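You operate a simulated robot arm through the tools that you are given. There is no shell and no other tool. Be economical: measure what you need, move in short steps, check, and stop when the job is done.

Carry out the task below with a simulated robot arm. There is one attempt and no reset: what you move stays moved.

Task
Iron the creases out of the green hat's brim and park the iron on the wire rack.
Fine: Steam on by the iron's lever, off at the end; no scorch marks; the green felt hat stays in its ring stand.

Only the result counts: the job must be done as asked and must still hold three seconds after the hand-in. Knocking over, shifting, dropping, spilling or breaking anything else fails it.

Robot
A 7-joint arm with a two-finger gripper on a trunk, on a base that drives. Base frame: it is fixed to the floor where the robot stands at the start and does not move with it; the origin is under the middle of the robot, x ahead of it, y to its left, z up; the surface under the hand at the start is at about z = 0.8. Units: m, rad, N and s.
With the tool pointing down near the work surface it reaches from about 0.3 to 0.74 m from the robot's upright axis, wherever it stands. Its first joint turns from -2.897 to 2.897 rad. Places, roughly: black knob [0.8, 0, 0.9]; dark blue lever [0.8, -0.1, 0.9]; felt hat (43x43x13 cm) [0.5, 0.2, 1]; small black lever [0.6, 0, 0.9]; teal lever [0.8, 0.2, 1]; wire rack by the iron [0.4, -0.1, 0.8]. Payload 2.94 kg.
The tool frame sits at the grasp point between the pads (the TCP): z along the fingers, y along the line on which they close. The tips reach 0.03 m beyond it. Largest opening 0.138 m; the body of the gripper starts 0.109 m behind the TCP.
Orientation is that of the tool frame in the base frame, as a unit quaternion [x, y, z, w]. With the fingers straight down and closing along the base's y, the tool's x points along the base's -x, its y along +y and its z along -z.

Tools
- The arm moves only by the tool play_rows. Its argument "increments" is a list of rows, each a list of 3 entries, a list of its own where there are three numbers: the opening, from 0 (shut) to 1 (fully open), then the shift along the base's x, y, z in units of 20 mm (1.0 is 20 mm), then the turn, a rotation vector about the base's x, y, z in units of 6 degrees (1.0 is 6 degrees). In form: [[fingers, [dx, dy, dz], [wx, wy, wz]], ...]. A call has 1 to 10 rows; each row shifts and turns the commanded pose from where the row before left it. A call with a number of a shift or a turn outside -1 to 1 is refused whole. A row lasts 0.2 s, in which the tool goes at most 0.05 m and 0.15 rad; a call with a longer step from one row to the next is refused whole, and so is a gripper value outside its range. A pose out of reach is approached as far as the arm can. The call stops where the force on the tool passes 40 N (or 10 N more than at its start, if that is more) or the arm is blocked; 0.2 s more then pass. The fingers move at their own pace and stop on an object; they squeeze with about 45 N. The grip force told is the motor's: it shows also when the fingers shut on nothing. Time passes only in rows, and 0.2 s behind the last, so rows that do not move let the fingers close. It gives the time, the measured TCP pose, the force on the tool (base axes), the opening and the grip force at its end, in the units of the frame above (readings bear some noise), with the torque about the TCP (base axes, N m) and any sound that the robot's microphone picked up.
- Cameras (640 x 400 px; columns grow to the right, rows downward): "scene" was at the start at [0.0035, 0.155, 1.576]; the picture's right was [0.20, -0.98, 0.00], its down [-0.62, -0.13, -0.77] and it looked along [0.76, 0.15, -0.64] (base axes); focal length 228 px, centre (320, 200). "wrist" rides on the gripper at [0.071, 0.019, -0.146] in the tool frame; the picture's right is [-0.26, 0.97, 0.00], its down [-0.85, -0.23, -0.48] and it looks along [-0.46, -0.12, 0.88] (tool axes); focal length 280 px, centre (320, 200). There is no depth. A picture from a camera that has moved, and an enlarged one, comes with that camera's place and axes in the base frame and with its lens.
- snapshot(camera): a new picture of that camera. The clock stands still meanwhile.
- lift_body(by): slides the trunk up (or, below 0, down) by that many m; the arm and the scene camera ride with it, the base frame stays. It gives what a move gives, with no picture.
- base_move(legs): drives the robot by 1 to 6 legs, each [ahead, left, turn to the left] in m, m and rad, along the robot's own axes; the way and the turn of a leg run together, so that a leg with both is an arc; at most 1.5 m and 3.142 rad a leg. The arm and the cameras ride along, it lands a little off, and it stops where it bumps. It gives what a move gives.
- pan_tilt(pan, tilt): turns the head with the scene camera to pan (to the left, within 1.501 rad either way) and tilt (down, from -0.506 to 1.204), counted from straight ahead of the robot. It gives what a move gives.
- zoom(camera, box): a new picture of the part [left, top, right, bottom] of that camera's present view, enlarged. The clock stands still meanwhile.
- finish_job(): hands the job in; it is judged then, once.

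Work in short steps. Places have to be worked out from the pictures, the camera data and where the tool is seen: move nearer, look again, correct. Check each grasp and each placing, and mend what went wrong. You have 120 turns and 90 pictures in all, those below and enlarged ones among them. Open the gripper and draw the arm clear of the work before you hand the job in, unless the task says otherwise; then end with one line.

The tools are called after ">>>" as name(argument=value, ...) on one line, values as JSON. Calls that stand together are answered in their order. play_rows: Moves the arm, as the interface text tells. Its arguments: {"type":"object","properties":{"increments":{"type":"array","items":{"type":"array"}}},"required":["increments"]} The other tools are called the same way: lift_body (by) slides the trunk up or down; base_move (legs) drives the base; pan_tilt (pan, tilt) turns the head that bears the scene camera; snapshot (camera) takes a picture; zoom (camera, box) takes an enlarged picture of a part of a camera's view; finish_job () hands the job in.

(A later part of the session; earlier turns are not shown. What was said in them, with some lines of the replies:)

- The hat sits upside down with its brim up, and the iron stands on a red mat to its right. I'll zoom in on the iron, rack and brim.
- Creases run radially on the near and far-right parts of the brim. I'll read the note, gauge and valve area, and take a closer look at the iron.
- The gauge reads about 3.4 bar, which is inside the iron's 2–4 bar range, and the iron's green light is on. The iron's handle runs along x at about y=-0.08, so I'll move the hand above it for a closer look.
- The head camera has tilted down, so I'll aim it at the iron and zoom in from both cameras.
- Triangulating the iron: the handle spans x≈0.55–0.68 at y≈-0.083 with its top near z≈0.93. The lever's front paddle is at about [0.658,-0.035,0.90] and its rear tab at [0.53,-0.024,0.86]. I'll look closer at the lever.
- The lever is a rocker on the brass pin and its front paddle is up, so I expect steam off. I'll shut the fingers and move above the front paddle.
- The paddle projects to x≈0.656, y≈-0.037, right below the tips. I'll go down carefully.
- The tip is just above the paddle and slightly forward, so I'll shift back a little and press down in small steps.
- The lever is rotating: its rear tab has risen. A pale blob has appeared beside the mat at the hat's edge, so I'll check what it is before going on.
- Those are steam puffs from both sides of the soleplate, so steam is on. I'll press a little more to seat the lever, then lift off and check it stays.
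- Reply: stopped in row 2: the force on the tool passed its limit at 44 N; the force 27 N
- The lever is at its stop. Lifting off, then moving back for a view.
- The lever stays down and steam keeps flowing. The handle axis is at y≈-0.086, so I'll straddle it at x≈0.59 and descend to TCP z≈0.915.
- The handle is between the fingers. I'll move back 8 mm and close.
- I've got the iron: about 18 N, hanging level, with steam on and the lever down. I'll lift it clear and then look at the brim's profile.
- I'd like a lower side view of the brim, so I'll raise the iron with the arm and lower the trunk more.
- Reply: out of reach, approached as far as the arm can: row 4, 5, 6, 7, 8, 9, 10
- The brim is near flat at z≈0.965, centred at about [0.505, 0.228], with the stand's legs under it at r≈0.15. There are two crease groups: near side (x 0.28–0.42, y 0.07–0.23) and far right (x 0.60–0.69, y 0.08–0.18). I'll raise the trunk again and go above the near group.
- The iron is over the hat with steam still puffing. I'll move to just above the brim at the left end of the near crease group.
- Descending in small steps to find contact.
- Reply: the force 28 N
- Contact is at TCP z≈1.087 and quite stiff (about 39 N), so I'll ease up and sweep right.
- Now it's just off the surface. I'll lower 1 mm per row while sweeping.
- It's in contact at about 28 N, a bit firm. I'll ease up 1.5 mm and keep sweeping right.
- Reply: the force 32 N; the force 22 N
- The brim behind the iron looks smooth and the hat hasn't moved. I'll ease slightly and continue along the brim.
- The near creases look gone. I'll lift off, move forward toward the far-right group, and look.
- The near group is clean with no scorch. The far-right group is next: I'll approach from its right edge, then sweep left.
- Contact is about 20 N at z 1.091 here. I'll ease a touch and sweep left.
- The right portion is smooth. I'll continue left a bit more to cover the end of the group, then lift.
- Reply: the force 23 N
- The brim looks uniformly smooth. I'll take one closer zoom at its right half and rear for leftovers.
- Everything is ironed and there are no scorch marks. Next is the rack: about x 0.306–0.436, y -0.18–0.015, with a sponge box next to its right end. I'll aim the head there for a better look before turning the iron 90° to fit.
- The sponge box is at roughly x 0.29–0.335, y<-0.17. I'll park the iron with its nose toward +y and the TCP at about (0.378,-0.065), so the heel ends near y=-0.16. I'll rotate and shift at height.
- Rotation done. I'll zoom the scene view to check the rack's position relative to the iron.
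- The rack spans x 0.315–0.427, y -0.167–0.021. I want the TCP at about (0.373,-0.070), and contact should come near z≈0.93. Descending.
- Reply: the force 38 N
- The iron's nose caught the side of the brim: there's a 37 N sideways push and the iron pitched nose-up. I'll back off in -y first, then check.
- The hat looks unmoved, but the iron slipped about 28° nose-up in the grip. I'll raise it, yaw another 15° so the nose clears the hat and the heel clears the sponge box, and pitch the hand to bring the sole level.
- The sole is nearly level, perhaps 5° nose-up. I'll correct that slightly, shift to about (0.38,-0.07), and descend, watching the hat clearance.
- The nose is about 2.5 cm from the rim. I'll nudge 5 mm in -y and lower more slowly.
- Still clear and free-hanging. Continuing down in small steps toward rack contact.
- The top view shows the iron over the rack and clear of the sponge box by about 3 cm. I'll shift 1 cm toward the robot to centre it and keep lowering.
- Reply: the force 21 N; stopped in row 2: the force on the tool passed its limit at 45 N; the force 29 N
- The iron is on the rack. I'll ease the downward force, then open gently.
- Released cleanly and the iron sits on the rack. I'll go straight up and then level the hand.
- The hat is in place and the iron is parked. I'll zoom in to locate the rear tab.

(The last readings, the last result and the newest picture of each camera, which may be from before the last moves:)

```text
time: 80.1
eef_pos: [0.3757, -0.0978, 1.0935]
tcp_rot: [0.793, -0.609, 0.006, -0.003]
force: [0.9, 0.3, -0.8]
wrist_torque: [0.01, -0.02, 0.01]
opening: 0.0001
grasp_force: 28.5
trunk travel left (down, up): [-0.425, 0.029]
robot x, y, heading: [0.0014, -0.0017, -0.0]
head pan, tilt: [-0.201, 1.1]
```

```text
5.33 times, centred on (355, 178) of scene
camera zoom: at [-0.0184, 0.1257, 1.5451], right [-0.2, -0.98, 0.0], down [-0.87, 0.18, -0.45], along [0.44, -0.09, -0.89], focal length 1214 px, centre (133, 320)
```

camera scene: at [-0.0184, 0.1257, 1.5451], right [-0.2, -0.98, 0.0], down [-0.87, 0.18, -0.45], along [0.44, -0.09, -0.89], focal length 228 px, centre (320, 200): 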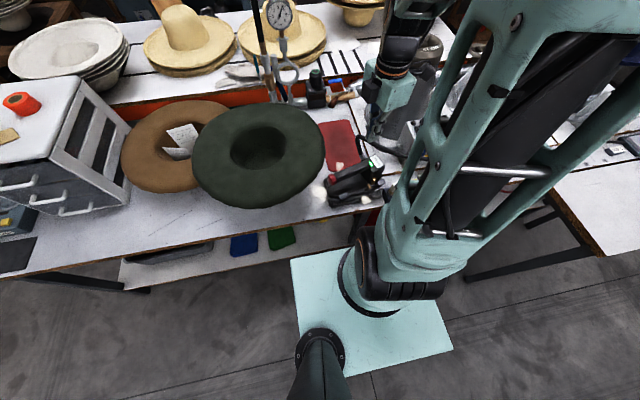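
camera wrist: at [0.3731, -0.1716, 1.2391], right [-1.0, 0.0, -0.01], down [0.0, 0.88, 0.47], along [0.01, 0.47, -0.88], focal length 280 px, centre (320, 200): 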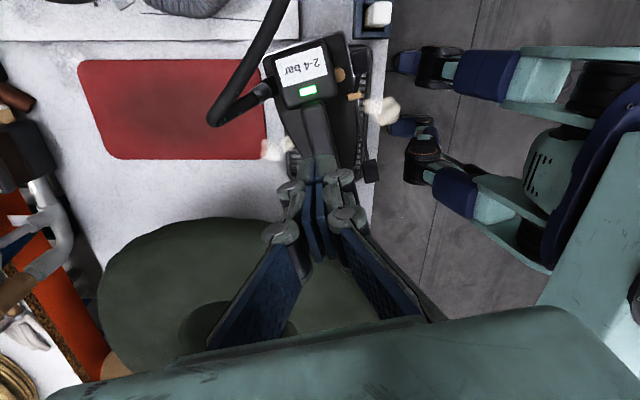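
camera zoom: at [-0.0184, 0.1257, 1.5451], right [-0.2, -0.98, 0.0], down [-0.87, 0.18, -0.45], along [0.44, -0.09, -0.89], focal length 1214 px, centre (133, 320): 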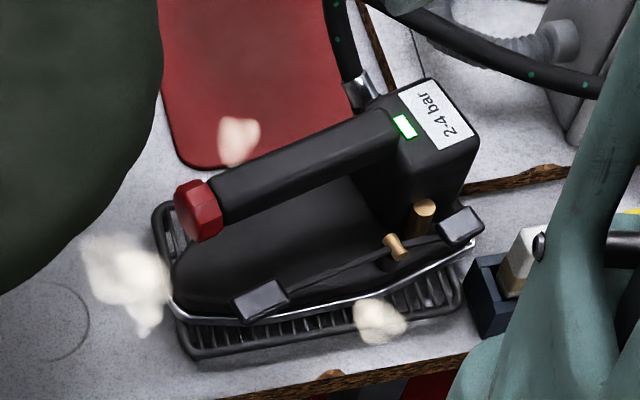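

The rear tab triangulates to about [0.331,-0.161,0.878]. I'll move the closed fingers above it.

>>> play_rows(increments=[[0, [-0.8, -1, 0], [0, 0, 0]], [0, [-0.8, -1, 0], [0, 0, 0]], [0, [-0.8, -1, 0], [0, 0, 0]], [0, [0, -0.2, -1], [0, 0, 0]], [0, [0, 0, -1], [0, 0, 0]], [0, [0, 0, -1], [0, 0, 0]], [0, [0, 0, -1], [0, 0, 0]], [0, [0, 0, -1], [0, 0, 0]], [0, [0, 0, -1], [0, 0, 0]]])

>>> zoom(camera="wrist", box=[180, 0, 460, 220])

>>> zoom(camera="scene", box=[310, 130, 410, 215])

```text
time: 82.1
eef_pos: [0.328, -0.163, 0.9736]
tcp_rot: [0.793, -0.609, 0.006, -0.002]
force: [0.3, -0.2, 0.0]
wrist_torque: [0.0, 0.03, -0.03]
opening: 0.0001
grasp_force: 28.5
trunk travel left (down, up): [-0.425, 0.029]
robot x, y, heading: [-0.0014, -0.0015, 0.005]
head pan, tilt: [-0.201, 1.1]
```

```text
1.82 times, centred on (320, 110) of wrist
camera zoom: at [0.326, -0.2369, 1.1192], right [-1.0, 0.0, -0.01], down [0.0, 0.88, 0.47], along [0.01, 0.47, -0.88], focal length 510 px, centre (320, 364)
```

zoom: 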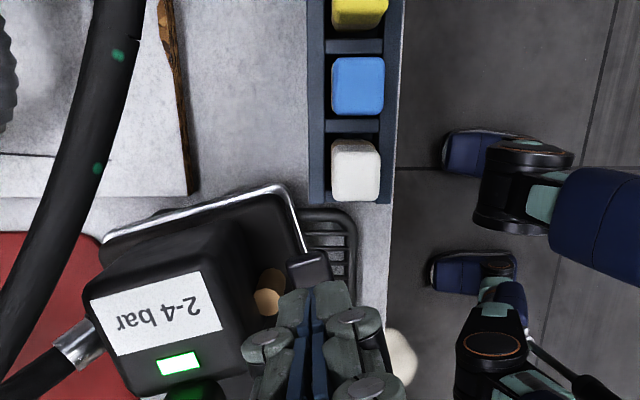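

```text
4.71 times, centred on (360, 172) of scene
camera zoom: at [-0.0181, 0.1254, 1.5452], right [-0.2, -0.98, 0.0], down [-0.87, 0.18, -0.45], along [0.44, -0.09, -0.89], focal length 1071 px, centre (132, 329)
```

zoom: 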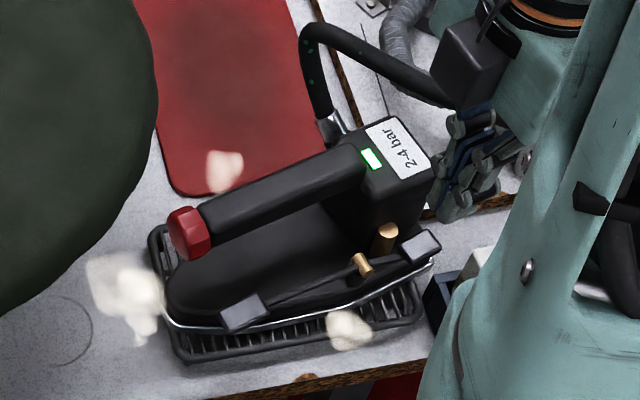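

The tab is at about (0.333,-0.164), right under the tips and clear of the brass stem. I'll descend and press gently.

>>> play_rows(increments=[[0, [0.05, 0, -0.9], [0, 0, 0]], [0, [0.05, 0, -0.9], [0, 0, 0]], [0, [0, 0, -0.7], [0, 0, 0]], [0, [0, 0, -0.2], [0, 0, 0]]])

>>> play_rows(increments=[[0, [0, 0, -0.2], [0, 0, 0]], [0, [0, 0, -0.2], [0, 0, 0]]])

>>> zoom(camera="scene", box=[310, 130, 410, 215])

```text
time: 83.1
eef_pos: [0.3298, -0.1613, 0.9186]
tcp_rot: [0.793, -0.609, 0.007, -0.002]
force: [-1.0, -1.3, 0.3]
wrist_torque: [-0.03, 0.01, -0.05]
opening: 0.0062
grasp_force: 28.3
trunk travel left (down, up): [-0.425, 0.029]
robot x, y, heading: [0.0001, -0.0023, -0.005]
head pan, tilt: [-0.201, 1.1]
```

```text
time: 83.7
eef_pos: [0.3288, -0.1627, 0.9122]
tcp_rot: [0.793, -0.609, 0.007, -0.002]
force: [-2.0, 0.7, 16.9]
wrist_torque: [0.2, 0.07, -0.08]
opening: 0.0059
grasp_force: 28.5
trunk travel left (down, up): [-0.425, 0.029]
robot x, y, heading: [0.0002, 0.0008, 0.001]
head pan, tilt: [-0.201, 1.1]
```

```text
4.71 times, centred on (360, 172) of scene
camera zoom: at [-0.0197, 0.1263, 1.5454], right [-0.2, -0.98, 0.0], down [-0.87, 0.18, -0.46], along [0.45, -0.09, -0.89], focal length 1071 px, centre (132, 329)
```

zoom: 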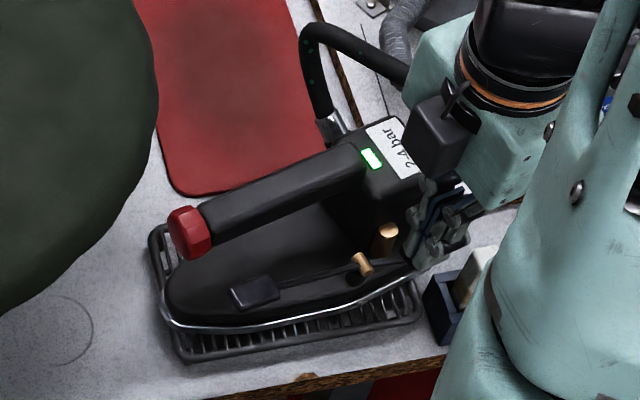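

The steam has stopped and the front paddle is up. One small extra press to seat the lever, then I'll retreat up.

>>> play_rows(increments=[[0, [0, 0, -0.07], [0, 0, 0]]])

>>> play_rows(increments=[[0, [0, 0, 0.8], [0, 0, 0]], [0, [0, 0, 1], [0, 0, 0]], [0, [0, 0, 1], [0, 0, 0]], [0, [0, 0, 1], [0, 0, 0]], [0, [0, 0, 1], [0, 0, 0]], [0.5, [0, 0, 1], [0, 0, 0]], [0.5, [0, 0, 1], [0, 0, 0]], [0.7, [0, 0, 1], [0, 0, 0]], [1, [0, 0, 1], [0, 0, 0]], [1, [0, 0, 1], [0, 0, 0]]])

>>> play_rows(increments=[[1, [0, -1, 1], [0, 0, 0]], [1, [0, -1, 1], [0, 0, 0]], [1, [0, -1, 1], [0, 0, 0]], [1, [0, -1, 0], [0, 0, 0]], [1, [0, -1, 0], [0, 0, 0]], [1, [0, 0, 0], [0, 0, 0]]])

>>> zoom(camera="scene", box=[310, 130, 410, 215])

>>> snapshot(camera="scene")

>>> snapshot(camera="wrist")

```text
time: 84.1
eef_pos: [0.3278, -0.1619, 0.9114]
tcp_rot: [0.793, -0.609, 0.008, -0.002]
force: [-2.6, 0.1, 34.3]
wrist_torque: [0.38, 0.15, 0.11]
opening: 0.0058
grasp_force: 28.8
trunk travel left (down, up): [-0.425, 0.029]
robot x, y, heading: [0.0005, 0.0012, -0.004]
head pan, tilt: [-0.201, 1.1]
```

```text
time: 86.3
eef_pos: [0.3269, -0.1605, 1.1049]
tcp_rot: [0.793, -0.609, 0.006, -0.001]
force: [0.0, -0.2, 0.1]
wrist_torque: [-0.03, -0.03, 0.02]
opening: 0.1379
grasp_force: 0.0
trunk travel left (down, up): [-0.425, 0.029]
robot x, y, heading: [0.0003, -0.0055, 0.005]
head pan, tilt: [-0.201, 1.1]
```

```text
time: 87.7
eef_pos: [0.328, -0.262, 1.1676]
tcp_rot: [0.792, -0.61, 0.006, -0.003]
force: [0.3, -1.0, -0.2]
wrist_torque: [0.02, 0.01, 0.0]
opening: 0.1381
grasp_force: 0.0
trunk travel left (down, up): [-0.425, 0.029]
robot x, y, heading: [-0.0017, -0.003, -0.001]
head pan, tilt: [-0.201, 1.1]
```

```text
4.71 times, centred on (360, 172) of scene
camera zoom: at [-0.0184, 0.1257, 1.5451], right [-0.2, -0.98, 0.0], down [-0.87, 0.18, -0.45], along [0.44, -0.09, -0.89], focal length 1071 px, centre (132, 329)
```

zoom: 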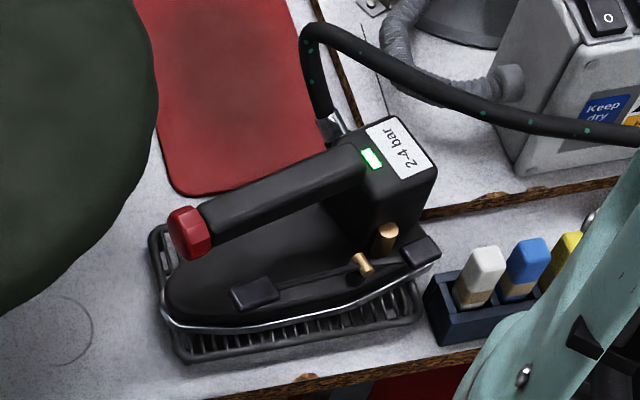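

```text
19 pictures are left
camera scene: at [-0.0184, 0.1257, 1.5451], right [-0.2, -0.98, 0.0], down [-0.87, 0.18, -0.45], along [0.44, -0.09, -0.89], focal length 228 px, centre (320, 200)
```

scene: 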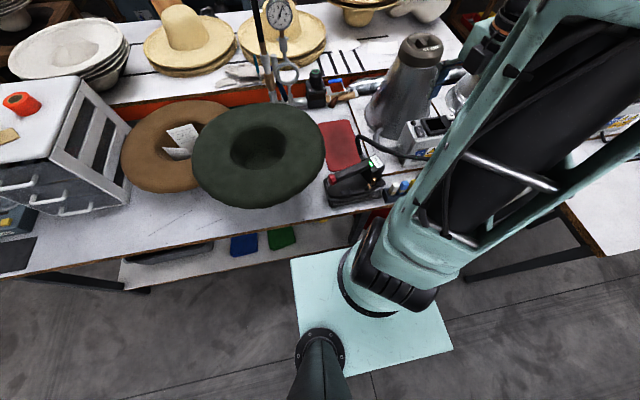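

```text
18 pictures are left
camera wrist: at [0.3257, -0.3361, 1.3117], right [-1.0, 0.0, -0.01], down [0.0, 0.88, 0.47], along [0.01, 0.47, -0.88], focal length 280 px, centre (320, 200)
```

wrist: 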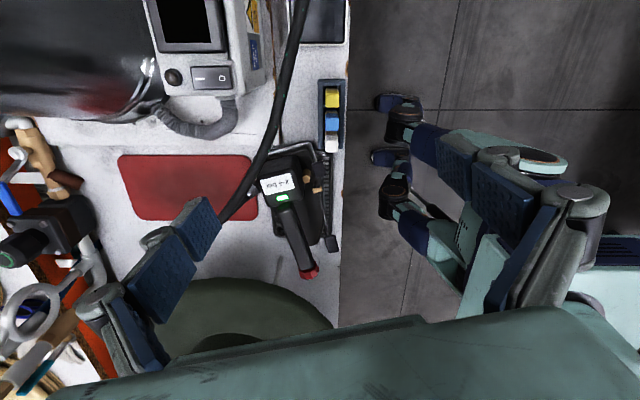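

Steam is off and the iron rests on the rack. One last close look at the hat's brim, including the spot the nose touched.

>>> zoom(camera="scene", box=[185, 95, 335, 215])

>>> zoom(camera="scene", box=[285, 130, 340, 205])

```text
3.33 times, centred on (260, 155) of scene
camera zoom: at [-0.0184, 0.1257, 1.5451], right [-0.2, -0.98, 0.0], down [-0.87, 0.18, -0.45], along [0.44, -0.09, -0.89], focal length 758 px, centre (520, 350)
```

zoom: 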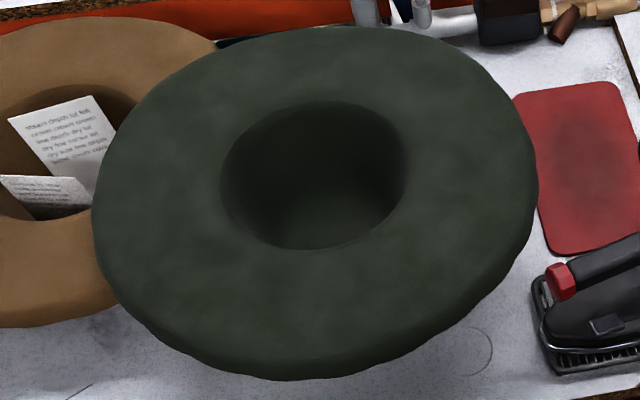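

```text
5.33 times, centred on (312, 168) of scene
camera zoom: at [-0.0184, 0.1257, 1.5451], right [-0.2, -0.98, 0.0], down [-0.87, 0.18, -0.45], along [0.44, -0.09, -0.89], focal length 1214 px, centre (360, 373)
```

zoom: 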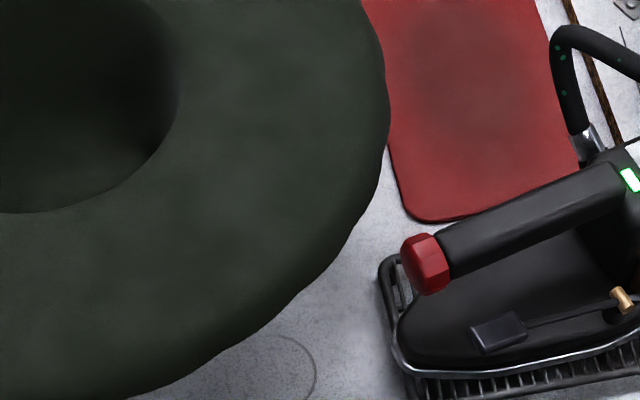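

The brim is smooth and unscorched, the hat is seated in its stand, and the iron is parked with steam off. The gripper is open and clear, so I'm handing in.

>>> finish_job()

```text
The job is handed in.
```

I ironed the creases out of the green hat's brim and parked the iron on the wire rack with its steam lever off; while parking, the iron's nose bumped the brim's edge, but I saw no scorch mark and the hat stayed in its ring stand.
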